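You operate a simulated robot arm through the tools that you are given. There is no shell and no other tool.

Carry out the task below with a simulated robot arm. There is one attempt and no reset: what you move stays moved.

JOB
Couple the spare head and lock it; the lock lamp must light.
Fine: head air valve off first; coupler into the head port, changer slide home, lock lever locked, air on again. Where these are worked on the way, their far stop is far enough and under half their travel is too little: head air valve.

It is judged by the outcome, as a careful person would: the job done as asked, and still so three seconds after it is handed in. It fails if anything else is knocked over, pushed out of place, dropped, spilled or broken.

ROBOT AND FRAMES
A 7-joint arm with a two-finger gripper, fixed in place. Base frame: the origin is at the foot of the arm, x ahead of it, y to its left, z up. Units: mm, rad, N and s.
With the tool pointing down near the work surface it reaches from about 360 to 780 mm from the base axis. Its first joint turns from -2.496 to 2.496 rad. Payload 2.45 kg.
Tool frame: the origin (TCP) lies between the finger pads and is the grasp point; the fingertips stand 26 mm ahead of it; z points along the fingers, y is the line along which they close. Largest opening 96 mm; the body of the gripper starts 69 mm behind the TCP.
Orientation is told as [roll, pitch, yaw] about the base's x, y, z axes, in that order, counted from this pose: with the fingers straight down and closing along the base's y, the tool's x points along the base's -x, its y along +y and its z along -z.

CONTROLS
- The arm moves only by the tool servo_tool. Its argument "series" is one flat list of numbers, 7 for each row, row after row: the opening, from 0 (shut) to 1 (fully open), then the shift along the tool's x, y, z in mm, then the turn, a rotation vector about the tool's x, y, z in rad. In form: [jaw, tx, ty, tz, ax, ay, az, jaw, tx, ty, tz, ax, ay, az, ...]. A call has 1 to 20 rows; each row is the pose to reach, as a shift and turn from the pose commanded when the call began, along the tool's axes at that moment. A row lasts 0.2 s, in which the tool goes at most 50 mm and 0.15 rad; a call with a longer step from one row to the next is refused whole, and so is a gripper value outside its range. A pose out of reach is approached as far as the arm can. The call stops where the force on the tool passes 90 N (or 10 N more than at its start, if that is more) or the arm is blocked; 0.2 s more then pass. Each finger halts on what it meets, pressing with about 23 N; the grip force reading is that of the motor and also rises with nothing between the fingers. The clock runs only during rows and for 0.2 s after the last one: add rows that repeat a pose to give the fingers time. The reply holds the time, the measured pose of the TCP, the force on the tool along the base axes, the opening and the grip force, in the units named above and with some noise, with the torque about the TCP (base axes, N m) and any sound that the robot's microphone picked up.
- Cameras (640 x 400 px; columns grow to the right, rows downward): "scene" is fixed at [50.1, 501.7, 1348.2]; the picture's right is [-0.90, -0.44, 0.00], its down [-0.17, 0.36, -0.92] and it looks along [0.40, -0.82, -0.40] (base axes); focal length 319 px, centre (320, 200). "wrist" rides on the gripper at [82, 3, -98] in the tool frame; the picture's right is [-0.04, 1.00, 0.00], its down [-0.73, -0.03, -0.68] and it looks along [-0.68, -0.03, 0.73] (tool axes); focal length 256 px, centre (320, 200). There is no depth. A picture from a camera that has moved, and an enlarged one, comes with that camera's place and axes in the base frame and with its lens.
- grab_frame(camera): a new picture of that camera. The clock stands still meanwhile.
- move_column(by): slides the trunk up (or, below 0, down) by that many mm; the arm rides with it, the base frame stays. It gives what a move gives, with no picture.
- enlarge(camera, box): a new picture of the part [left, top, right, bottom] of that camera's present view, enlarged. The clock stands still meanwhile.
- job_done(): hands the job in; it is judged then, once.

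Places have to be worked out from the pictures, the camera data and where the tool is seen. Open the gripper and draw the arm clear of the work before you hand the job in, unless the task says otherwise.

The tools are called after "Request:" as a command line: name --argument value ..., lists and objects as JSON in quotes. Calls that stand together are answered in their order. servo_tool: Moves the arm, as the interface text tells. Its arguments: {"type":"object","properties":{"series":{"type":"array","items":{"type":"number"}}},"required":["series"]} The other tools are called the same way: move_column (by) slides the trunk up or down; grab_frame (camera) takes a picture; enlarge (camera, box) takes an enlarged picture of a part of a camera's view; job_done () hands the job in.

At the start:

```text
clock: 0.0
eef_pos: [380.3, -271.0, 1176.4]
orientation: [0.0, 0.0, -0.003]
wrist_force: [0.1, 1.0, 0.6]
torque: [-0.02, -0.03, -0.01]
gripper_width: 95.8
gripper_force: 0.0
trunk travel left (down, up): [-575.0, 65.0]
```

scene: 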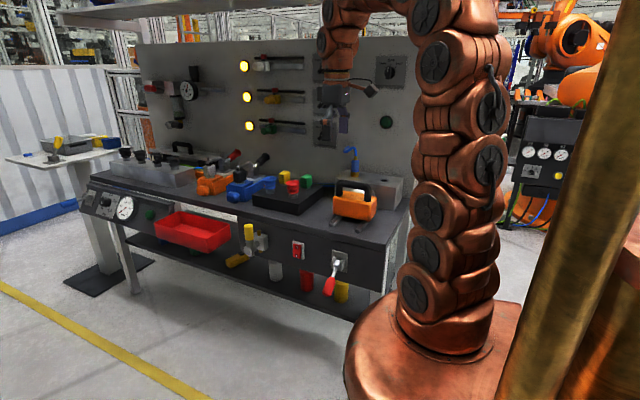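
wrist: 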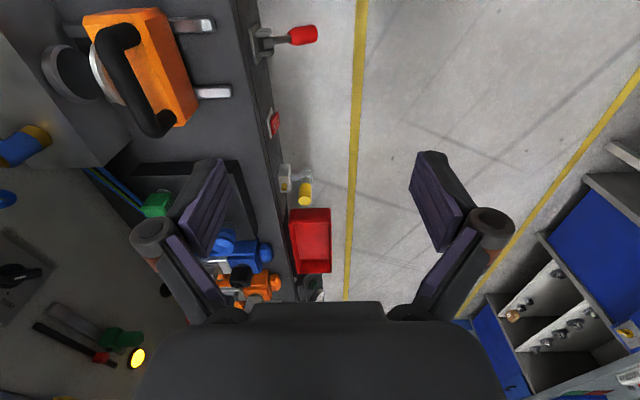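

I begin by studying the scene in detail; the bench with several fixtures is on the arm's -y side. I take enlarged views of the scene camera before moving.

Request:
enlarge --camera "scene" --box '[220, 130, 420, 310]'

Request:
enlarge --camera "scene" --box '[70, 130, 270, 290]'

Request:
enlarge --camera "scene" --box '[220, 40, 420, 170]'

Request:
enlarge --camera "wrist" --box '[0, 0, 340, 212]'

```text
2.22 times, centred on (320, 220) of scene
camera zoom: at [50.1, 501.7, 1348.2], right [-0.9, -0.44, 0.0], down [-0.17, 0.36, -0.92], along [0.4, -0.82, -0.4], focal length 708 px, centre (320, 156)
```

zoom: 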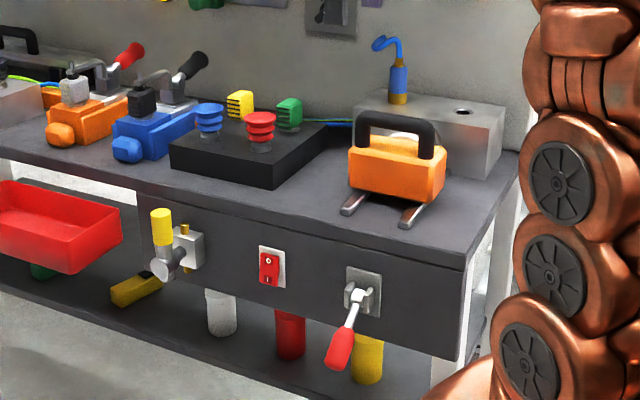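

```text
2.50 times, centred on (170, 210) of scene
camera zoom: at [50.1, 501.7, 1348.2], right [-0.9, -0.44, 0.0], down [-0.17, 0.36, -0.92], along [0.4, -0.82, -0.4], focal length 796 px, centre (695, 175)
```

zoom: 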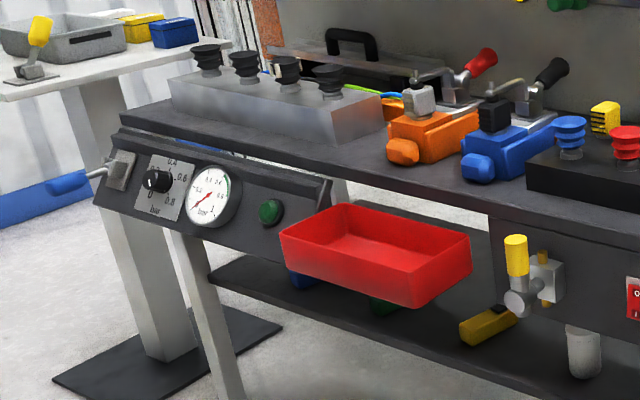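

```text
3.08 times, centred on (320, 105) of scene
camera zoom: at [50.1, 501.7, 1348.2], right [-0.9, -0.44, 0.0], down [-0.17, 0.36, -0.92], along [0.4, -0.82, -0.4], focal length 980 px, centre (320, 492)
```

zoom: 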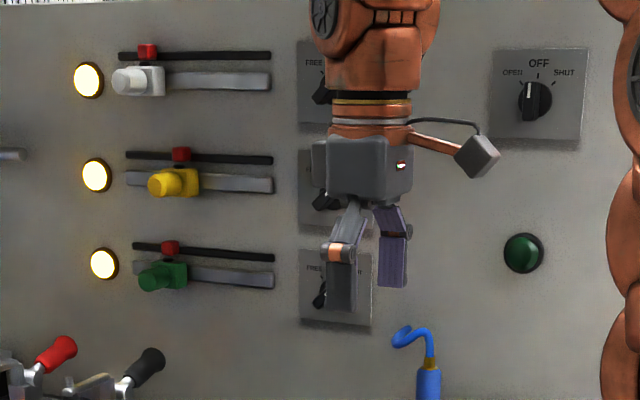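

```text
1.88 times, centred on (170, 106) of wrist
camera zoom: at [298.3, -268.3, 1275.0], right [0.04, 1.0, 0.0], down [0.73, -0.03, 0.68], along [0.68, -0.03, -0.73], focal length 482 px, centre (602, 377)
```

zoom: 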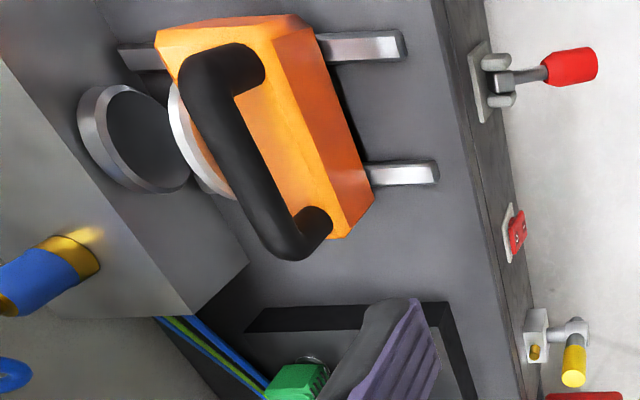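

Several candidates for the valve, lever and lamp exist, so I zoom further to read labels and identify them.

Request:
enlarge --camera "scene" --box '[365, 45, 415, 85]'

Request:
enlarge --camera "scene" --box '[320, 140, 420, 210]'

Request:
enlarge --camera "scene" --box '[230, 215, 360, 305]'

Request:
enlarge --camera "scene" --box '[310, 50, 360, 150]'

Request:
enlarge --camera "scene" --box '[140, 50, 240, 130]'

```text
10.00 times, centred on (390, 65) of scene
camera zoom: at [50.1, 501.7, 1348.2], right [-0.9, -0.44, 0.0], down [-0.17, 0.36, -0.92], along [0.4, -0.82, -0.4], focal length 3186 px, centre (-380, 1550)
```

zoom: 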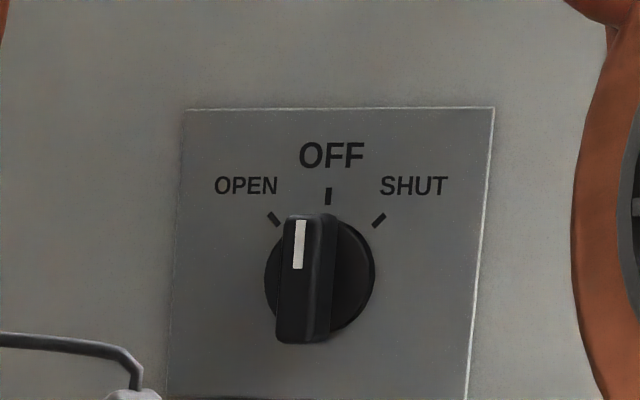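

```text
5.71 times, centred on (370, 175) of scene
camera zoom: at [50.1, 501.7, 1348.2], right [-0.9, -0.44, 0.0], down [-0.17, 0.36, -0.92], along [0.4, -0.82, -0.4], focal length 1820 px, centre (34, 343)
```

zoom: 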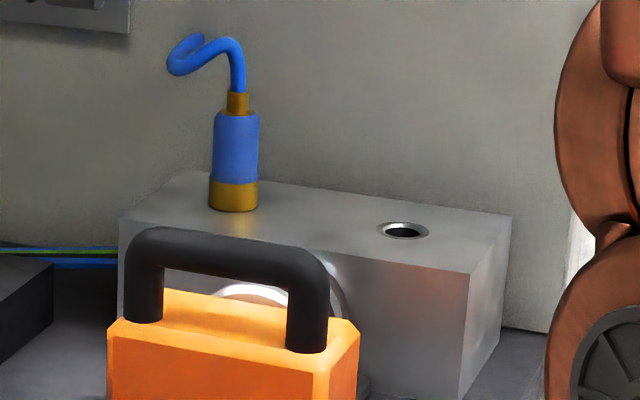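

```text
4.44 times, centred on (295, 260) of scene
camera zoom: at [50.1, 501.7, 1348.2], right [-0.9, -0.44, 0.0], down [-0.17, 0.36, -0.92], along [0.4, -0.82, -0.4], focal length 1416 px, centre (431, -67)
```

zoom: 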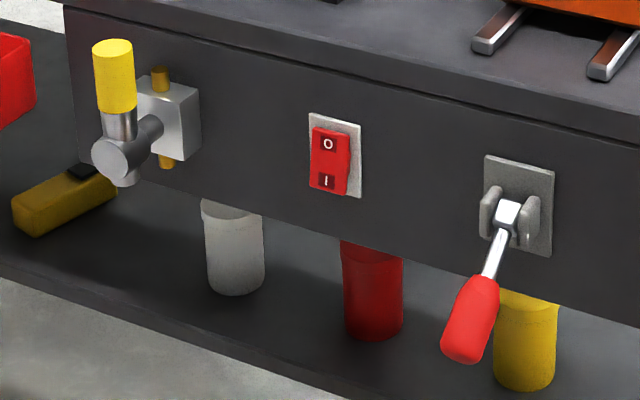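

```text
4.00 times, centred on (335, 100) of scene
camera zoom: at [50.1, 501.7, 1348.2], right [-0.9, -0.44, 0.0], down [-0.17, 0.36, -0.92], along [0.4, -0.82, -0.4], focal length 1274 px, centre (260, 600)
```

zoom: 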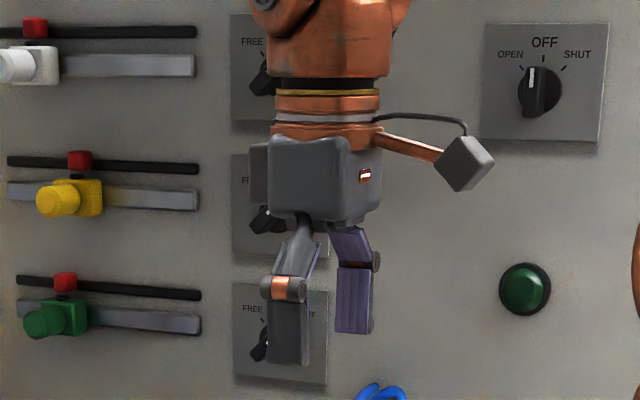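

```text
5.00 times, centred on (190, 90) of scene
camera zoom: at [50.1, 501.7, 1348.2], right [-0.9, -0.44, 0.0], down [-0.17, 0.36, -0.92], along [0.4, -0.82, -0.4], focal length 1593 px, centre (970, 750)
```

zoom: 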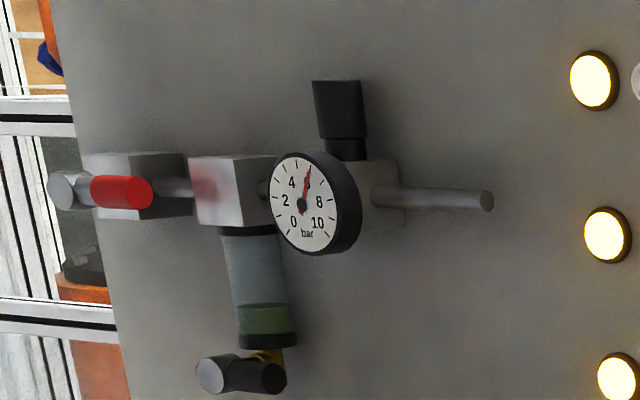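

Rough triangulation puts the red lever grip near (414, -312, 623) and the coupler near (500, -760, 885). I rotate the tool 90° about its axis so that the wrist camera looks toward the bench and panel.

Request:
servo_tool --series '[1, 0, 0, 0, 0, 0, 0.143, 1, 0, 0, 0, 0, 0, 0.286, 1, 0, 0, 0, 0, 0, 0.428, 1, 0, 0, 0, 0, 0, 0.571, 1, 0, 0, 0, 0, 0, 0.714, 1, 0, 0, 0, 0, 0, 0.857, 1, 0, 0, 0, 0, 0, 1.0, 1, 0, 0, 0, 0, 0, 1.142, 1, 0, 0, 0, 0, 0, 1.285, 1, 0, 0, 0, 0, 0, 1.428, 1, 0, 0, 0, 0, 0, 1.568]'

```text
clock: 2.4
eef_pos: [381.2, -270.8, 1176.7]
orientation: [-0.001, -0.001, -1.57]
wrist_force: [0.0, -0.2, 0.4]
torque: [0.0, 0.01, 0.02]
gripper_width: 96.1
gripper_force: 0.1
trunk travel left (down, up): [-575.0, 65.0]
```

The tool is turned to yaw -1.57; now I look through the wrist camera toward the bench and take an up-to-date scene picture.

Request:
grab_frame --camera "wrist"

Request:
enlarge --camera "scene" --box '[220, 40, 420, 165]'

```text
taken
camera wrist: at [383.9, -189.8, 1274.6], right [1.0, -0.04, 0.0], down [-0.03, -0.73, 0.68], along [-0.03, -0.68, -0.73], focal length 256 px, centre (320, 200)
```

wrist: 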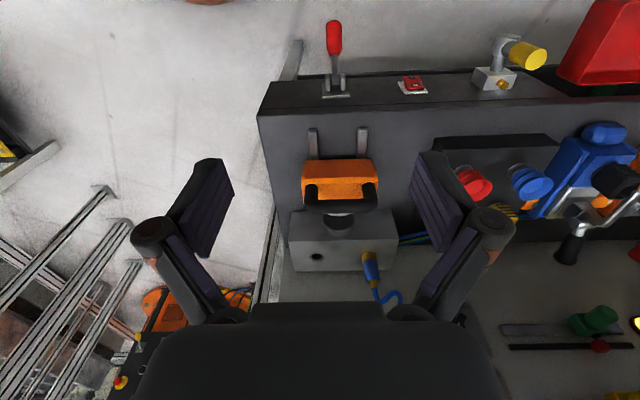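

```text
3.20 times, centred on (320, 102) of scene
camera zoom: at [50.1, 501.7, 1348.2], right [-0.9, -0.44, 0.0], down [-0.17, 0.36, -0.92], along [0.4, -0.82, -0.4], focal length 1020 px, centre (320, 512)
```

zoom: 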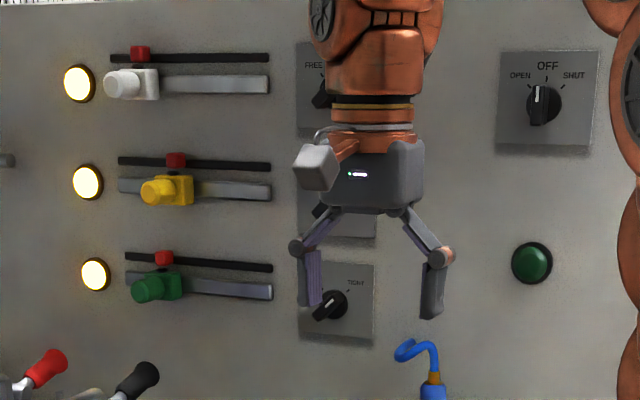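

The view now shows the block, slide, lever, rocker and yellow valve in a row. I zoom into each piece.

Request:
enlarge --camera "wrist" --box '[270, 120, 430, 320]'

Request:
enlarge --camera "wrist" --box '[280, 10, 440, 110]'

Request:
enlarge --camera "wrist" --box '[440, 10, 640, 130]'

Request:
enlarge --camera "wrist" --box '[430, 110, 640, 280]'

```text
2.00 times, centred on (350, 220) of wrist
camera zoom: at [383.9, -189.8, 1274.6], right [1.0, -0.04, 0.0], down [-0.03, -0.73, 0.68], along [-0.03, -0.68, -0.73], focal length 512 px, centre (260, 160)
```

zoom: 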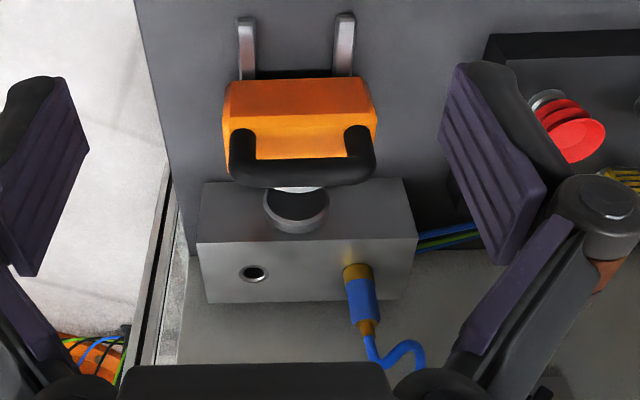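

```text
4.00 times, centred on (360, 60) of wrist
camera zoom: at [383.9, -189.8, 1274.6], right [1.0, -0.04, 0.0], down [-0.03, -0.73, 0.68], along [-0.03, -0.68, -0.73], focal length 1024 px, centre (160, 760)
```

zoom: 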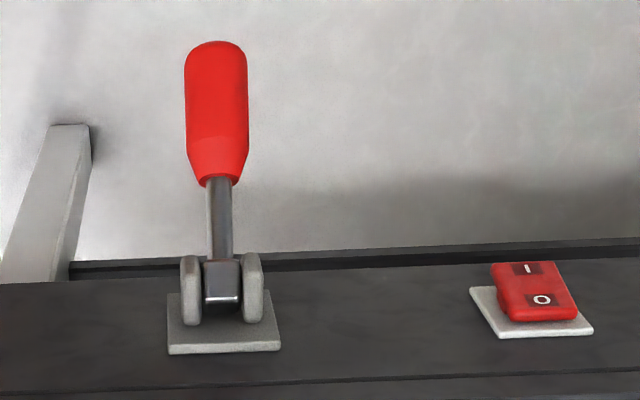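

```text
3.20 times, centred on (540, 70) of wrist
camera zoom: at [383.9, -189.8, 1274.6], right [1.0, -0.04, 0.0], down [-0.03, -0.73, 0.68], along [-0.03, -0.68, -0.73], focal length 819 px, centre (-384, 616)
```

zoom: 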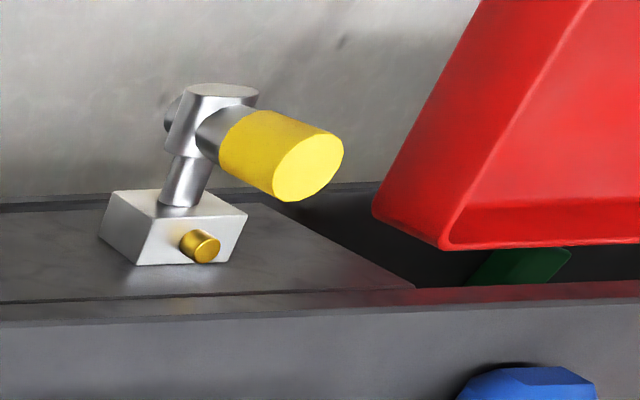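

```text
2.35 times, centred on (535, 195) of wrist
camera zoom: at [383.9, -189.8, 1274.6], right [1.0, -0.04, 0.0], down [-0.03, -0.73, 0.68], along [-0.03, -0.68, -0.73], focal length 602 px, centre (-186, 212)
```

zoom: 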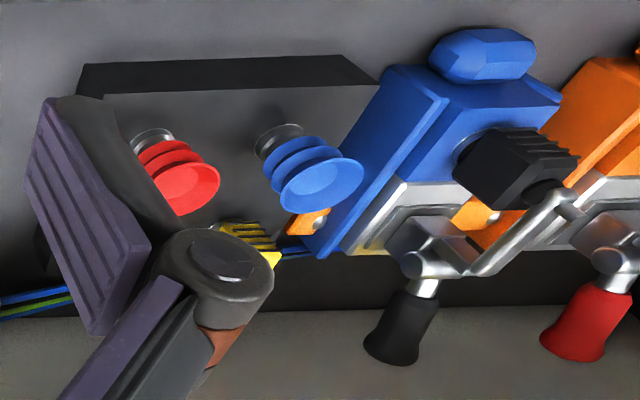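

The row along the bench front is now clear: the red lever pivot is near (410, -375, 690), the yellow quarter-turn valve's tip near (755, -329, 783), and the port hole near (352, -722, 903) with the parked coupler at about (480, -720, 903). I want the wrist camera above the tool when it tilts toward the bench, so I turn the tool the other way round (yaw +90°) in two steps.

Request:
servo_tool --series '[1, 0, 0, 0, 0, 0, -0.145, 1, 0, 0, 0, 0, 0, -0.29, 1, 0, 0, 0, 0, 0, -0.435, 1, 0, 0, 0, 0, 0, -0.58, 1, 0, 0, 0, 0, 0, -0.725, 1, 0, 0, 0, 0, 0, -0.87, 1, 0, 0, 0, 0, 0, -1.015, 1, 0, 0, 0, 0, 0, -1.16, 1, 0, 0, 0, 0, 0, -1.305, 1, 0, 0, 0, 0, 0, -1.45, 1, 0, 0, 0, 0, 0, -1.571]'

Request:
servo_tool --series '[1, 0, 0, 0, 0, 0, -0.145, 1, 0, 0, 0, 0, 0, -0.29, 1, 0, 0, 0, 0, 0, -0.435, 1, 0, 0, 0, 0, 0, -0.58, 1, 0, 0, 0, 0, 0, -0.725, 1, 0, 0, 0, 0, 0, -0.87, 1, 0, 0, 0, 0, 0, -1.015, 1, 0, 0, 0, 0, 0, -1.16, 1, 0, 0, 0, 0, 0, -1.305, 1, 0, 0, 0, 0, 0, -1.45, 1, 0, 0, 0, 0, 0, -1.571]'

```text
clock: 4.8
eef_pos: [379.3, -269.2, 1179.2]
orientation: [0.0, -0.001, 0.004]
wrist_force: [-0.3, -0.3, 0.3]
torque: [0.0, 0.0, 0.0]
gripper_width: 95.9
gripper_force: 0.0
trunk travel left (down, up): [-575.0, 65.0]
```

```text
clock: 7.2
eef_pos: [381.4, -269.5, 1177.6]
orientation: [-0.001, 0.0, 1.575]
wrist_force: [0.0, -0.1, 0.9]
torque: [-0.01, -0.03, -0.01]
gripper_width: 96.0
gripper_force: 0.2
trunk travel left (down, up): [-575.0, 65.0]
```

Now I tilt the tool toward the bench (fingers pointing to -y, camera on top) while moving to the right of the arm in front of the valve, staying high.

Request:
servo_tool --series '[1, -4, -25, 7, 0, 0.143, 0, 1, -8, -50, 14, 0, 0.286, 0, 1, -12, -75, 21, 0, 0.428, 0, 1, -16, -100, 28, 0, 0.571, 0, 1, -20, -125, 35, 0, 0.714, 0, 1, -24, -150, 42, 0, 0.857, 0, 1, -28, -175, 49, 0, 1.0, 0, 1, -32, -200, 56, 0, 1.142, 0, 1, -36, -225, 63, 0, 1.285, 0, 1, -40, -250, 70, 0, 1.428, 0, 1, -40, -270, 77, 0, 1.571, 0]'

```text
clock: 9.6
eef_pos: [649.9, -230.2, 1102.3]
orientation: [-2.265, 1.569, -0.688]
wrist_force: [-0.3, 0.6, 1.0]
torque: [0.04, 0.02, 0.05]
gripper_width: 96.1
gripper_force: 0.0
trunk travel left (down, up): [-575.0, 65.0]
```

Reached with the fingers horizontal. I look through the wrist camera and check the arm in the scene view.

Request:
grab_frame --camera "wrist"

Request:
grab_frame --camera "scene"

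```text
taken
camera wrist: at [645.5, -133.3, 1182.6], right [-1.0, 0.0, -0.04], down [0.03, 0.68, -0.73], along [0.03, -0.74, -0.68], focal length 256 px, centre (320, 200)
```

wrist: 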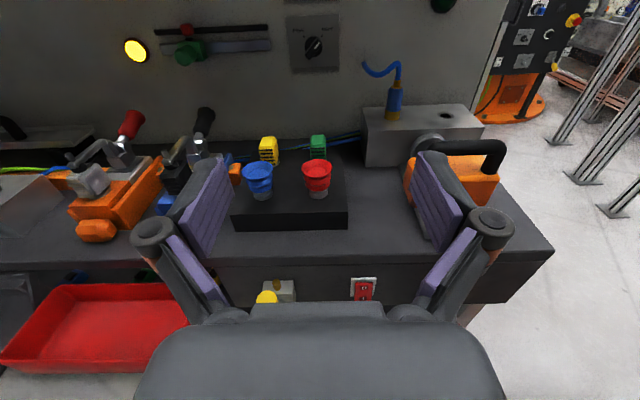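

```text
taken
```

scene: 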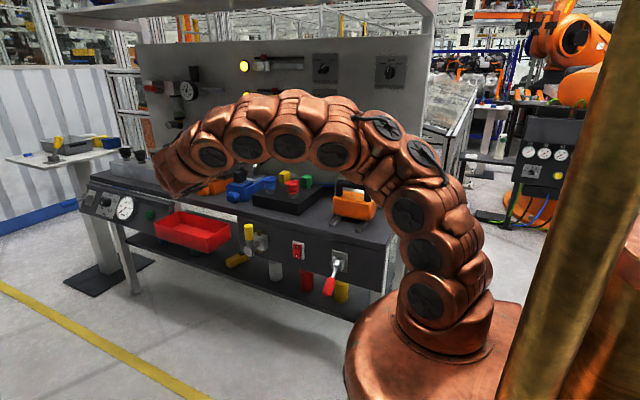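

Good view of everything. I enlarge the block/coupler area, the valve, and the panel dial from here.

Request:
enlarge --camera "wrist" --box '[340, 50, 560, 220]'

Request:
enlarge --camera "wrist" --box '[200, 250, 400, 310]'

Request:
enlarge --camera "scene" --box '[220, 40, 420, 165]'

Request:
enlarge --camera "scene" --box '[305, 170, 395, 240]'

```text
2.35 times, centred on (450, 135) of wrist
camera zoom: at [645.5, -133.3, 1182.6], right [-1.0, 0.0, -0.04], down [0.03, 0.68, -0.73], along [0.03, -0.74, -0.68], focal length 602 px, centre (14, 353)
```

zoom: 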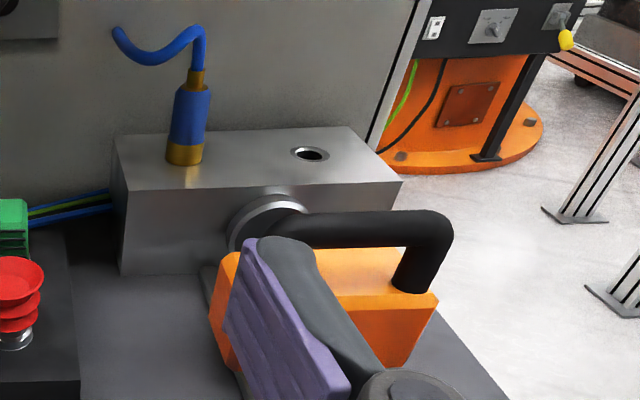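

```text
3.20 times, centred on (300, 280) of wrist
camera zoom: at [645.5, -133.3, 1182.6], right [-1.0, 0.0, -0.04], down [0.03, 0.68, -0.73], along [0.03, -0.74, -0.68], focal length 819 px, centre (384, -56)
```

zoom: 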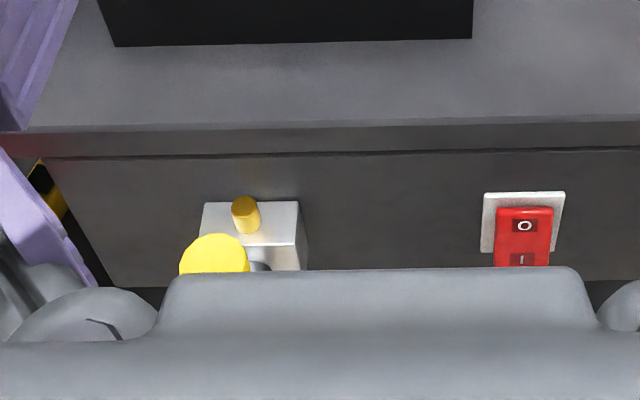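

```text
3.20 times, centred on (320, 102) of scene
camera zoom: at [50.1, 501.7, 1348.2], right [-0.9, -0.44, 0.0], down [-0.17, 0.36, -0.92], along [0.4, -0.82, -0.4], focal length 1020 px, centre (320, 512)
```

zoom: 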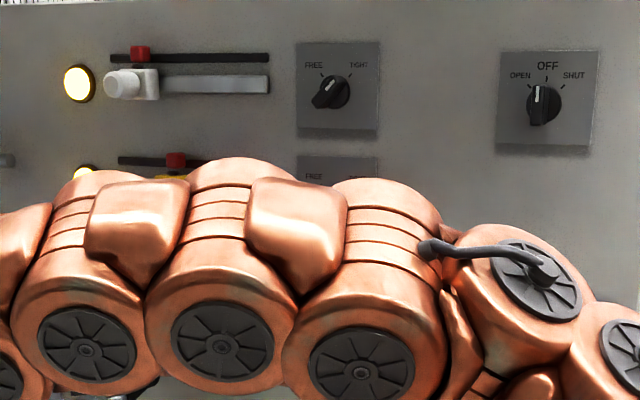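

```text
5.71 times, centred on (350, 205) of scene
camera zoom: at [50.1, 501.7, 1348.2], right [-0.9, -0.44, 0.0], down [-0.17, 0.36, -0.92], along [0.4, -0.82, -0.4], focal length 1820 px, centre (149, 171)
```

zoom: 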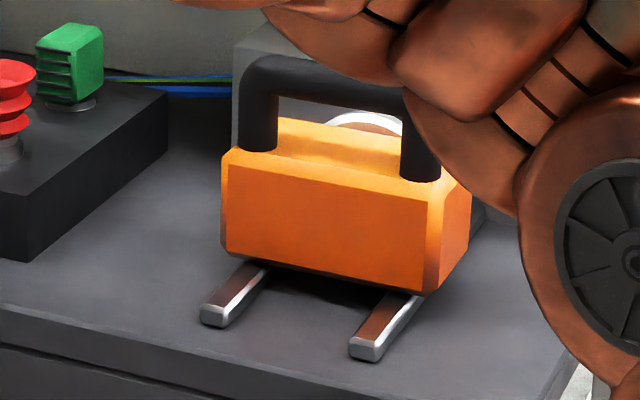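

The valve's yellow grip top is consistently at about (753, -329, 783), standing well forward of the bench front (y≈-425), so turning it with horizontal closed fingers is practical. I lower the trunk by 330 mm to bring the horizontal tool to valve height.

Request:
move_column --by -330

```text
clock: 12.8
eef_pos: [648.7, -231.6, 770.9]
orientation: [-2.732, 1.571, -1.16]
wrist_force: [1.3, 0.0, -0.6]
torque: [-0.01, 0.01, -0.02]
gripper_width: 96.1
gripper_force: 0.0
trunk travel left (down, up): [-245.0, 395.0]
```

The tool is at z≈771 in front of the bench. I take new pictures to locate the valve closely.

Request:
grab_frame --camera "wrist"

Request:
grab_frame --camera "scene"

```text
taken
camera wrist: at [645.5, -134.5, 852.3], right [-1.0, 0.0, -0.04], down [0.03, 0.68, -0.73], along [0.03, -0.73, -0.68], focal length 256 px, centre (320, 200)
```

wrist: 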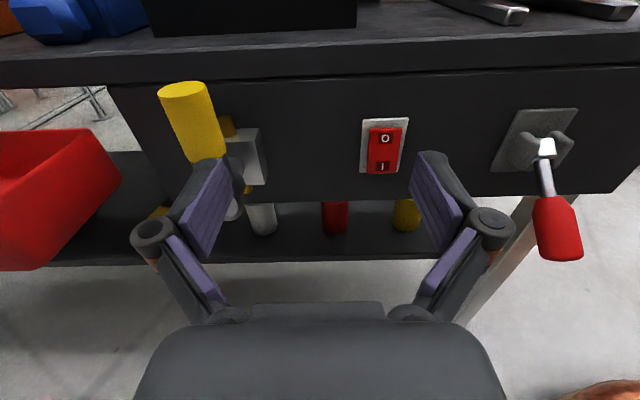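

```text
taken
```

scene: 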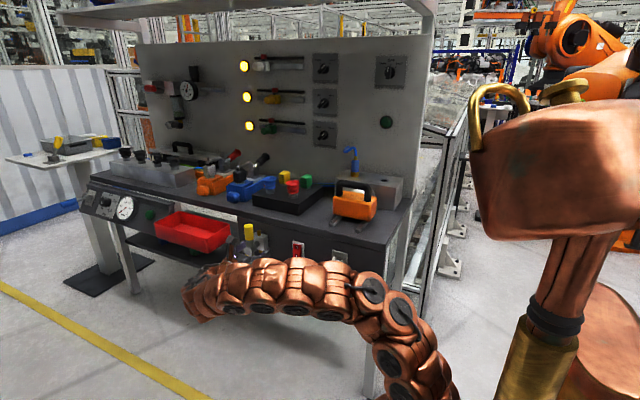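

The valve, rocker and lever are visible close by. I zoom into the valve to measure it more precisely.

Request:
enlarge --camera "wrist" --box '[130, 60, 290, 230]'

Request:
enlarge --camera "wrist" --box '[480, 80, 640, 280]'

Request:
enlarge --camera "scene" --box '[210, 210, 300, 270]'

Request:
enlarge --camera "scene" --box '[310, 140, 420, 230]'

```text
2.35 times, centred on (210, 145) of wrist
camera zoom: at [645.5, -134.5, 852.3], right [-1.0, 0.0, -0.04], down [0.03, 0.68, -0.73], along [0.03, -0.73, -0.68], focal length 602 px, centre (579, 329)
```

zoom: 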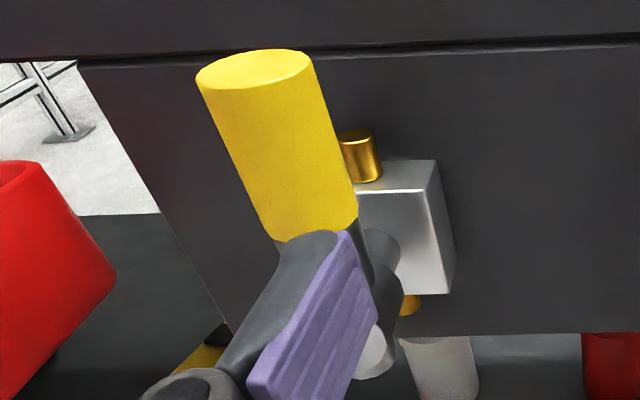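

```text
2.00 times, centred on (560, 180) of wrist
camera zoom: at [645.5, -134.5, 852.3], right [-1.0, 0.0, -0.04], down [0.03, 0.68, -0.73], along [0.03, -0.73, -0.68], focal length 512 px, centre (-160, 240)
```

zoom: 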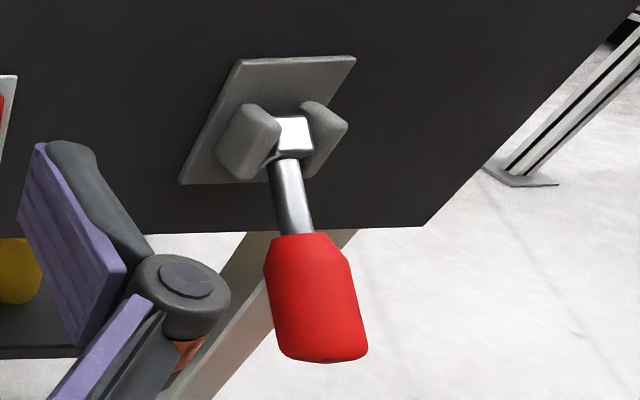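

```text
6.67 times, centred on (255, 240) of scene
camera zoom: at [50.1, 501.7, 1348.2], right [-0.9, -0.44, 0.0], down [-0.17, 0.36, -0.92], along [0.4, -0.82, -0.4], focal length 2124 px, centre (753, -67)
```

zoom: 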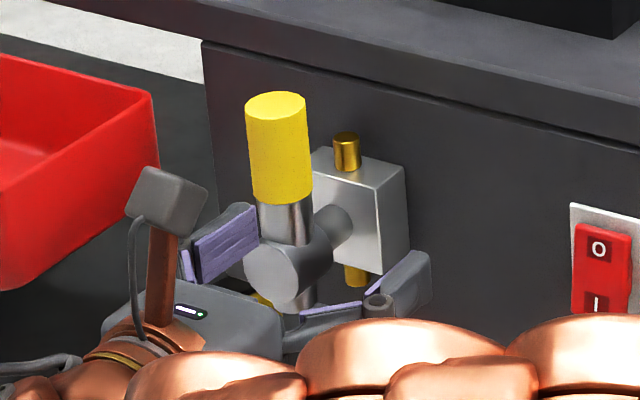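

```text
4.44 times, centred on (365, 185) of scene
camera zoom: at [50.1, 501.7, 1348.2], right [-0.9, -0.44, 0.0], down [-0.17, 0.36, -0.92], along [0.4, -0.82, -0.4], focal length 1416 px, centre (120, 267)
```

zoom: 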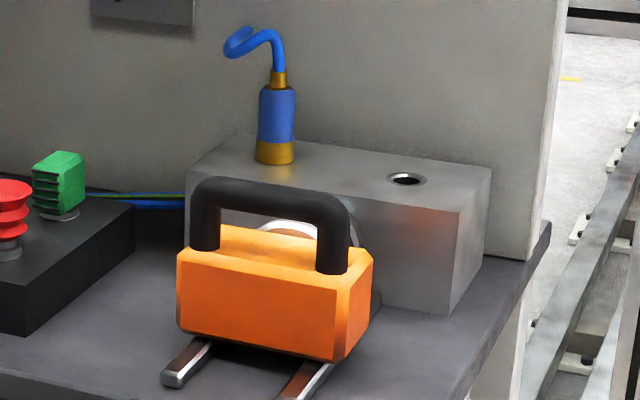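

Triangulating: yellow grip axis at x≈746, y≈-319, z 735–790, pivot height ≈692; the red bin's edge is at x≈938, so there's room. I close the fingers, move to x≈795 and then advance so the fingertips stand beside the yellow grip on its +x side.

Request:
servo_tool --series '[0, -1, -25, 0, 0, 0, 0, 0, -2, -50, 0, 0, 0, 0, 0, -3, -75, 0, 0, 0, 0, 0, -4, -100, 0, 0, 0, 0, 0, -4, -125, 0, 0, 0, 0, 0, -4, -146, 0, 0, 0, 0, 0, -4, -146, 20, 0, 0, 0, 0, -4, -146, 40, 0, 0, 0, 0, -4, -146, 60, 0, 0, 0, 0, -4, -146, 82, 0, 0, 0]'

```text
clock: 15.1
eef_pos: [791.7, -312.0, 765.7]
orientation: [1.908, 1.568, -2.806]
wrist_force: [0.8, 0.4, 0.1]
torque: [0.05, 0.01, 0.02]
gripper_width: 0.0
gripper_force: 23.2
trunk travel left (down, up): [-245.0, 395.0]
```

Reached without contact. I check the wrist and scene views for the finger's place relative to the yellow grip.

Request:
grab_frame --camera "wrist"

Request:
enlarge --camera "scene" --box '[200, 200, 300, 270]'

```text
taken
camera wrist: at [788.2, -215.4, 847.4], right [-1.0, 0.0, -0.04], down [0.03, 0.68, -0.73], along [0.03, -0.73, -0.68], focal length 256 px, centre (320, 200)
```

wrist: 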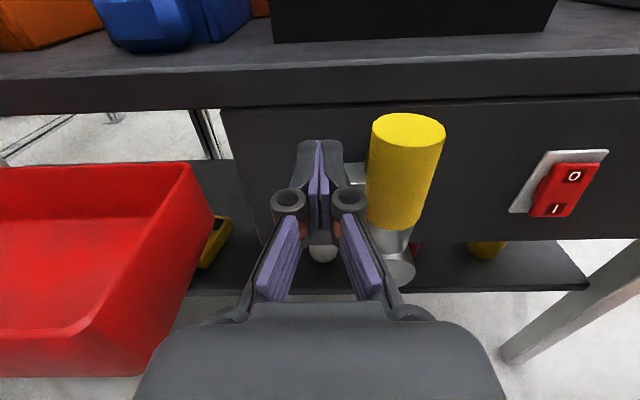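

```text
5.71 times, centred on (250, 235) of scene
camera zoom: at [50.1, 501.7, 1348.2], right [-0.9, -0.44, 0.0], down [-0.17, 0.36, -0.92], along [0.4, -0.82, -0.4], focal length 1820 px, centre (720, 0)
```

zoom: 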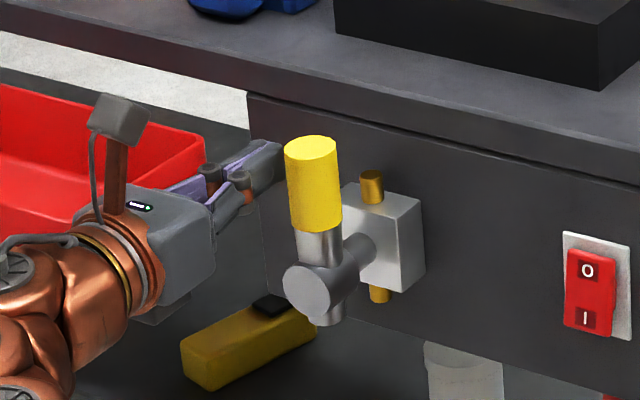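

The fingertips stand right beside the yellow grip on its +x side with the height correct. I push gently toward -x along the start of the arc and watch the force.

Request:
servo_tool --series '[0, 0, 10, 0, 0, 0, 0, 0, 1, 19, 0, 0, 0, 0, 0, 3, 26, 0, 0, 0, 0, 0, 5, 33, 0, 0, 0, 0, 0, 6, 40, 0, 0, 0, 0, 0, 6, 47, 0, 0, 0, 0, 0, 6.5, 56, 0, 0, 0]'

```text
refused: series must hold 7 numbers for each row
```

The list was miscounted; I resend the same push with correct rows.

Request:
servo_tool --series '[0, 0, 10, 0, 0, 0, 0, 0, 1, 19, 0, 0, 0, 0, 0, 3, 26, 0, 0, 0, 0, 0, 5, 33, 0, 0, 0, 0, 0, 6, 40, 0, 0, 0, 0, 0, 6, 47, 0, 0, 0, 0, 0, 6.5, 56, 0, 0, 0, 0]'

```text
clock: 16.6
eef_pos: [738.1, -313.4, 775.5]
orientation: [-1.679, 1.571, -0.105]
wrist_force: [0.7, 0.6, 0.5]
torque: [0.01, -0.02, -0.02]
gripper_width: 0.0
gripper_force: 23.4
trunk travel left (down, up): [-245.0, 395.0]
```

The push met little residual force; I check whether the handle actually turned.

Request:
enlarge --camera "scene" --box '[200, 200, 300, 270]'

Request:
grab_frame --camera "wrist"

```text
5.71 times, centred on (250, 235) of scene
camera zoom: at [50.1, 501.7, 1348.2], right [-0.9, -0.44, 0.0], down [-0.17, 0.36, -0.92], along [0.4, -0.82, -0.4], focal length 1820 px, centre (720, 0)
```

zoom: 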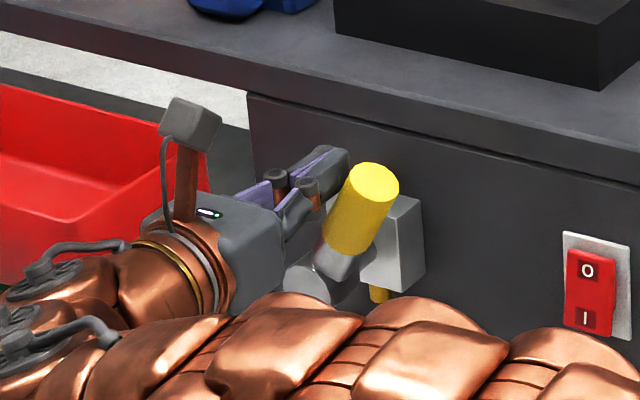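

```text
taken
camera wrist: at [734.7, -216.9, 855.2], right [-1.0, 0.0, -0.04], down [0.03, 0.68, -0.73], along [0.03, -0.73, -0.68], focal length 256 px, centre (320, 200)
```

wrist: 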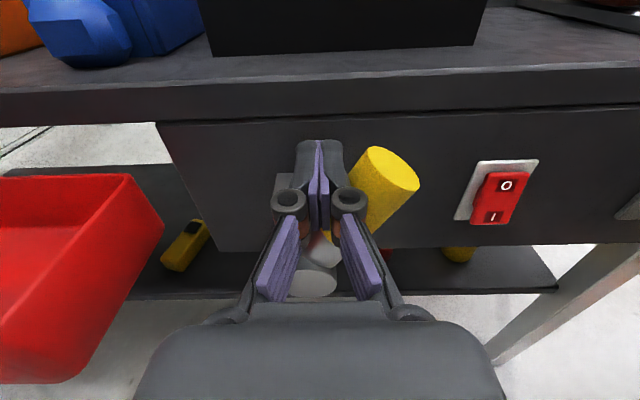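

The handle is turning toward -x (about 35° so far). I continue along the arc to its stop.

Request:
servo_tool --series '[0, -2, 10, 0, 0, 0, 0, 0, -5, 20, 0, 0, 0, 0, 0, -10, 30, 0, 0, 0, 0, 0, -15, 39, 0, 0, 0, 0, 0, -23, 47, 0, 0, 0, 0, 0, -31, 54, 0, 0, 0, 0, 0, -41, 60, 0, 0, 0, 0, 0, -50, 65, 0, 0, 0, 0, 0, -56, 66, 0, 0, 0, 0]'

```text
clock: 18.6
eef_pos: [674.5, -313.1, 718.0]
orientation: [-2.142, 1.57, -0.568]
wrist_force: [-0.2, 0.5, 1.1]
torque: [0.0, -0.04, 0.0]
gripper_width: 0.2
gripper_force: 22.9
trunk travel left (down, up): [-245.0, 395.0]
```

No stop was felt yet; I look at the handle's angle.

Request:
enlarge --camera "scene" --box '[200, 200, 300, 270]'

Request:
grab_frame --camera "wrist"

```text
5.71 times, centred on (250, 235) of scene
camera zoom: at [50.1, 501.7, 1348.2], right [-0.9, -0.44, 0.0], down [-0.17, 0.36, -0.92], along [0.4, -0.82, -0.4], focal length 1820 px, centre (720, 0)
```

zoom: 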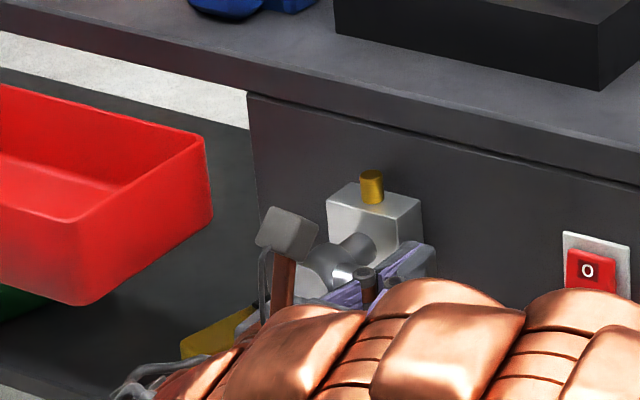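

```text
taken
camera wrist: at [670.9, -216.2, 799.5], right [-1.0, 0.0, -0.04], down [0.03, 0.68, -0.73], along [0.03, -0.73, -0.68], focal length 256 px, centre (320, 200)
```

wrist: 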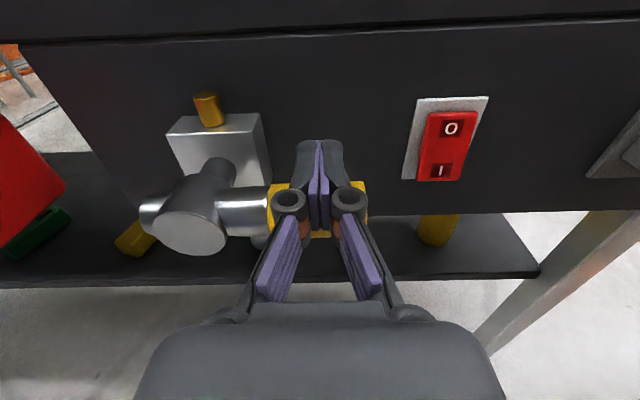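

The handle is now about horizontal. I press a little further down to confirm that the far stop is reached.

Request:
servo_tool --series '[0, -4, 0, 0, 0, 0, 0, 0, -8, 0, 0, 0, 0, 0, 0, -12, 0, 0, 0, 0, 0]'

```text
clock: 19.4
eef_pos: [674.1, -312.8, 717.3]
orientation: [-2.573, 1.556, -0.998]
wrist_force: [11.6, -8.6, 68.9]
torque: [-0.97, 0.04, -0.62]
gripper_width: 6.1
gripper_force: 28.6
trunk travel left (down, up): [-245.0, 395.0]
```

Upward reaction of 69 N with no further motion: the valve is at its far stop (off). I lift off and withdraw the tool from the handle.

Request:
servo_tool --series '[0, 12, 0, 0, 0, 0, 0, 0, 30, 0, 0, 0, 0, 0, 0, 40, 0, -20, 0, 0, 0, 0, 50, 0, -50, 0, 0, 0, 0, 50, 0, -80, 0, 0, 0]'

Request:
grab_frame --camera "wrist"

```text
clock: 20.6
eef_pos: [673.0, -235.0, 755.4]
orientation: [1.617, 1.568, -3.096]
wrist_force: [-0.4, 0.1, -0.4]
torque: [0.04, -0.01, 0.04]
gripper_width: 0.1
gripper_force: 28.1
trunk travel left (down, up): [-245.0, 395.0]
```

```text
taken
camera wrist: at [669.4, -137.5, 836.8], right [-1.0, 0.0, -0.04], down [0.03, 0.68, -0.73], along [0.03, -0.73, -0.68], focal length 256 px, centre (320, 200)
```

wrist: 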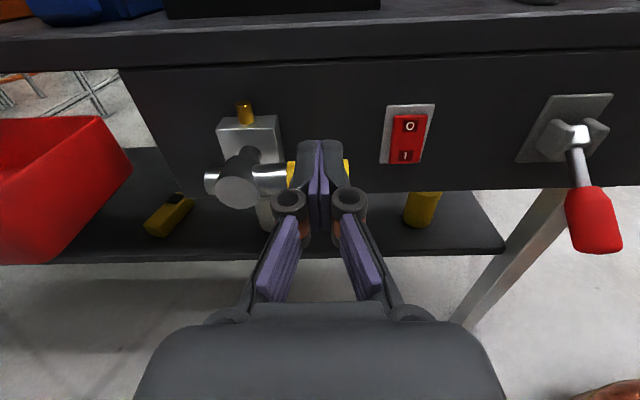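

The handle is horizontal, so the air is off. Next I raise the trunk by 300 mm to get the tool above bench level for the coupler work.

Request:
move_column --by 300

```text
clock: 23.6
eef_pos: [673.3, -234.2, 1055.6]
orientation: [2.536, 1.572, -2.175]
wrist_force: [0.5, -0.3, 0.2]
torque: [0.0, -0.01, 0.02]
gripper_width: 0.0
gripper_force: 28.1
trunk travel left (down, up): [-545.0, 95.0]
```

Now I move over the bench to about (484, -560, 1055) with the tool tilted 30° below horizontal and open the gripper, staying well above the slide handle (top ≈960).

Request:
servo_tool --series '[1, 0, 15.8, 27.2, 0, -0.0437, 0, 1, 0, 31.5, 54.3, 0, -0.0873, 0, 1, 0, 47.3, 81.5, 0, -0.131, 0, 1, 0, 63, 108.7, 0, -0.1747, 0, 1, 0, 78.8, 135.8, 0, -0.2183, 0, 1, 0, 94.5, 163, 0, -0.262, 0, 1, 0, 110.3, 190.2, 0, -0.3057, 0, 1, 0, 126, 217.3, 0, -0.3493, 0, 1, 0, 141.8, 244.5, 0, -0.393, 0, 1, 0, 157.5, 271.7, 0, -0.4367, 0, 1, 0, 173.3, 298.8, 0, -0.4803, 0, 1, 0, 189, 326, 0, -0.524, 0]'

Request:
grab_frame --camera "wrist"

Request:
grab_frame --camera "scene"

```text
clock: 26.2
eef_pos: [485.4, -562.2, 1057.5]
orientation: [0.002, 1.046, 1.574]
wrist_force: [-0.5, 0.1, -0.5]
torque: [-0.04, 0.01, -0.01]
gripper_width: 96.1
gripper_force: 0.0
trunk travel left (down, up): [-545.0, 95.0]
```

```text
taken
camera wrist: at [482.3, -518.9, 1176.9], right [-1.0, 0.02, -0.03], down [0.03, 0.96, -0.29], along [0.03, -0.29, -0.96], focal length 256 px, centre (320, 200)
```

wrist: 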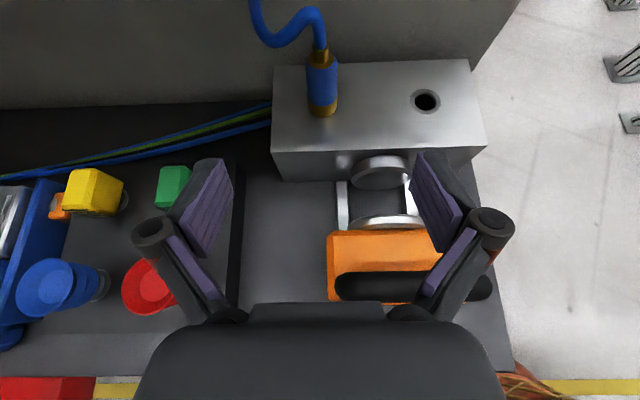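

```text
taken
```

scene: 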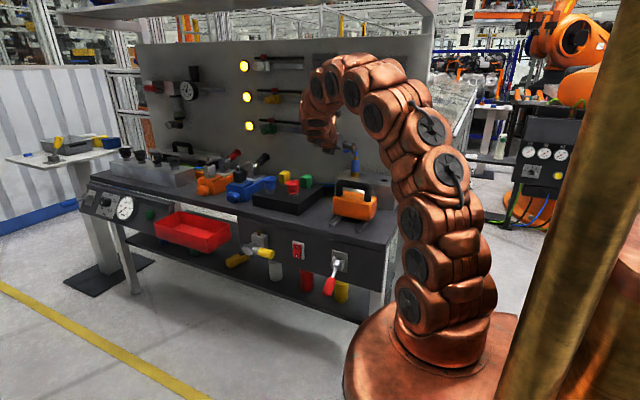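

Excellent top view of block, coupler and port. I enlarge it to measure the coupler and port positions precisely.

Request:
enlarge --camera "wrist" --box '[250, 40, 500, 200]'

Request:
enlarge --camera "wrist" --box '[300, 140, 520, 310]'

Request:
enlarge --camera "scene" --box '[310, 140, 410, 230]'

```text
2.50 times, centred on (375, 120) of wrist
camera zoom: at [482.3, -518.9, 1176.9], right [-1.0, 0.02, -0.03], down [0.03, 0.96, -0.29], along [0.03, -0.29, -0.96], focal length 640 px, centre (182, 400)
```

zoom: 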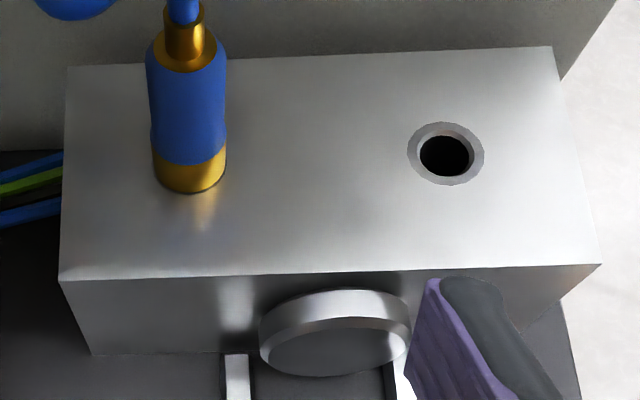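

```text
2.35 times, centred on (410, 225) of wrist
camera zoom: at [482.3, -518.9, 1176.9], right [-1.0, 0.02, -0.03], down [0.03, 0.96, -0.29], along [0.03, -0.29, -0.96], focal length 602 px, centre (108, 141)
```

zoom: 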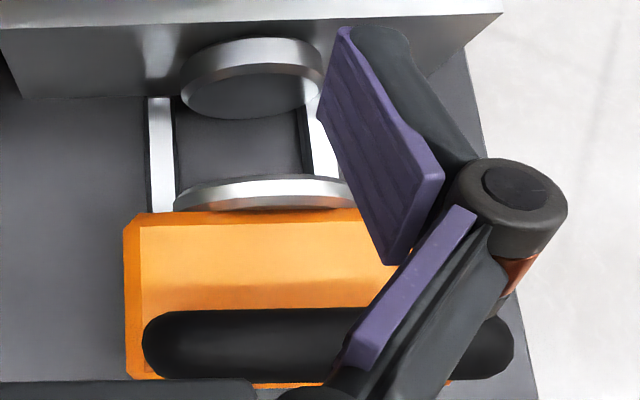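

```text
4.44 times, centred on (360, 185) of scene
camera zoom: at [50.1, 501.7, 1348.2], right [-0.9, -0.44, 0.0], down [-0.17, 0.36, -0.92], along [0.4, -0.82, -0.4], focal length 1416 px, centre (142, 267)
```

zoom: 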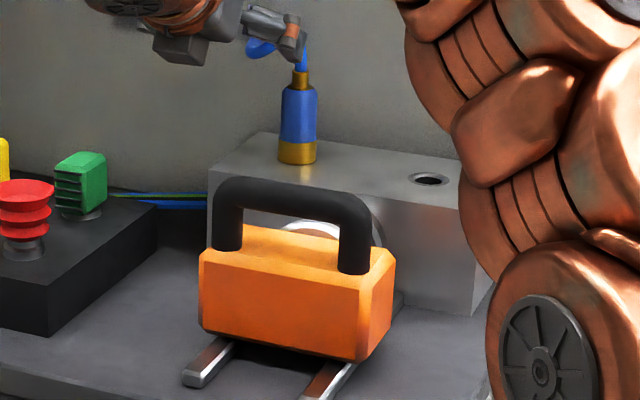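

Measurements agree: port at about (352.6, -733, 895), coupler axis at (485, -734) with a ~39 mm gold base and a ~26 mm port bore. I move along the tool to a pre-grasp point about 100 mm short of the coupler.

Request:
servo_tool --series '[1, -4, 0, 20, 0, 0, 0, 1, -8, 0, 40, 0, 0, 0, 1, -12, 0, 60, 0, 0, 0, 1, -15, 0, 80, 0, 0, 0, 1, -17.6, 0, 108, 0, 0, 0]'

Request:
grab_frame --camera "wrist"

Request:
enlarge --camera "scene" --box '[280, 90, 420, 190]'

```text
clock: 27.4
eef_pos: [485.3, -644.8, 988.5]
orientation: [-0.002, 1.047, 1.571]
wrist_force: [0.8, 0.6, 0.5]
torque: [0.02, 0.02, -0.03]
gripper_width: 96.1
gripper_force: 0.1
trunk travel left (down, up): [-545.0, 95.0]
```

```text
taken
camera wrist: at [481.5, -601.4, 1107.2], right [-1.0, 0.02, -0.04], down [0.03, 0.95, -0.3], along [0.03, -0.3, -0.95], focal length 256 px, centre (320, 200)
```

wrist: 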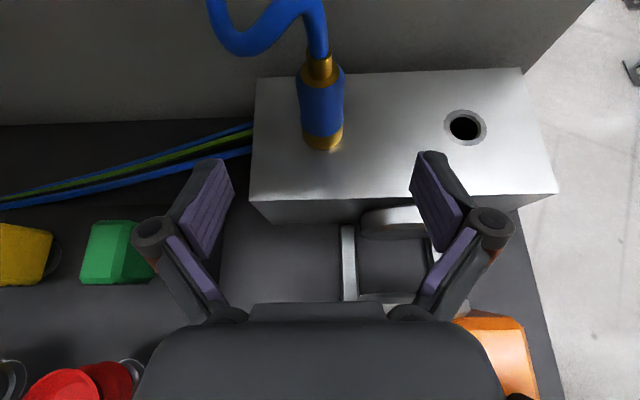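

```text
4.00 times, centred on (350, 140) of scene
camera zoom: at [50.1, 501.7, 1348.2], right [-0.9, -0.44, 0.0], down [-0.17, 0.36, -0.92], along [0.4, -0.82, -0.4], focal length 1274 px, centre (200, 440)
```

zoom: 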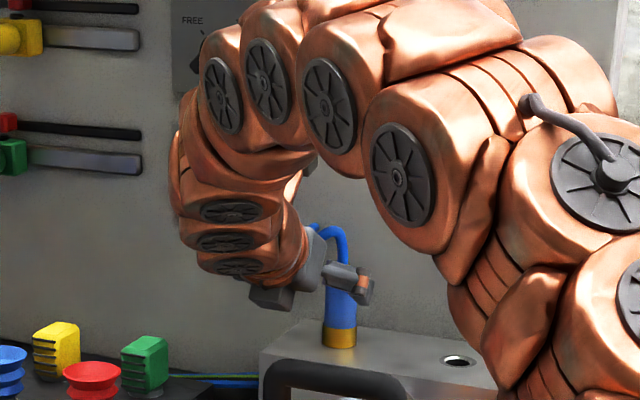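

The coupler is centred between the open fingers (x≈485). I advance the remaining ~102 mm along the tool so the pads straddle the blue body at z≈938.

Request:
servo_tool --series '[1, 0, 0, 20, 0, 0, 0, 1, 0, 0, 40, 0, 0, 0, 1, 0, 0, 60, 0, 0, 0, 1, 0, 0, 75, 0, 0, 0, 1, 0, 0, 90, 0, 0, 0, 1, 0.5, 0, 102, 0, 0, 0]'

Request:
grab_frame --camera "wrist"

Request:
enlarge --camera "scene" --box '[290, 120, 400, 190]'

```text
clock: 28.9
eef_pos: [486.7, -735.4, 937.2]
orientation: [0.002, 1.048, 1.574]
wrist_force: [-0.6, -0.9, 1.0]
torque: [-0.01, -0.01, -0.02]
gripper_width: 96.0
gripper_force: 0.0
trunk travel left (down, up): [-545.0, 95.0]
```

```text
taken
camera wrist: at [482.7, -692.1, 1056.5], right [-1.0, 0.02, -0.03], down [0.03, 0.95, -0.3], along [0.03, -0.3, -0.95], focal length 256 px, centre (320, 200)
```

wrist: 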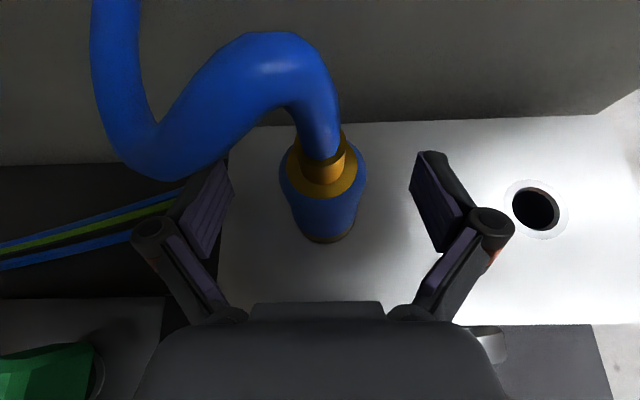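

```text
5.71 times, centred on (345, 155) of scene
camera zoom: at [50.1, 501.7, 1348.2], right [-0.9, -0.44, 0.0], down [-0.17, 0.36, -0.92], along [0.4, -0.82, -0.4], focal length 1820 px, centre (177, 457)
```

zoom: 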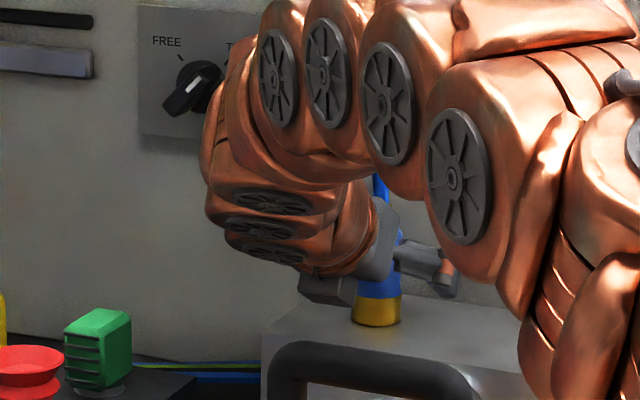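

The pads straddle the coupler body with it about 1 mm off centre. I shift slightly and close the gripper on it.

Request:
servo_tool --series '[0.6, 0, 1.2, 0, 0, 0, 0, 0.3, 0, 1.2, 0, 0, 0, 0, 0, 0, 1.2, 0, 0, 0, 0, 0, 0, 1.2, 0, 0, 0, 0, 0, 0, 1.2, 0, 0, 0, 0, 0, 0, 1.2, 0, 0, 0, 0]'

Request:
grab_frame --camera "wrist"

```text
clock: 30.2
eef_pos: [485.0, -735.0, 935.9]
orientation: [-0.001, 1.048, 1.572]
wrist_force: [0.4, 0.0, 0.2]
torque: [0.02, 0.0, -0.01]
gripper_width: 33.5
gripper_force: 23.0
trunk travel left (down, up): [-545.0, 95.0]
```

```text
taken
camera wrist: at [481.0, -691.8, 1056.5], right [-1.0, 0.02, -0.03], down [0.03, 0.95, -0.3], along [0.03, -0.3, -0.95], focal length 256 px, centre (320, 200)
```

wrist: 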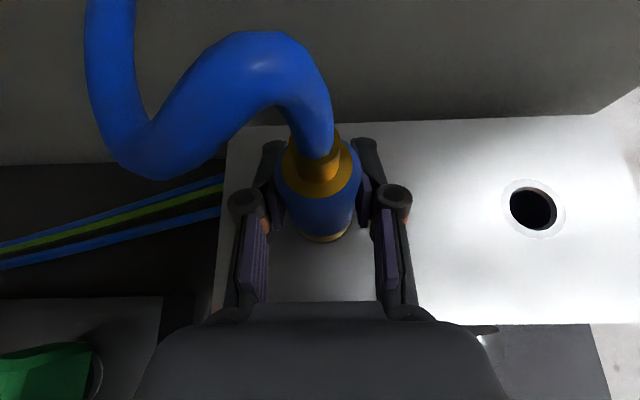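

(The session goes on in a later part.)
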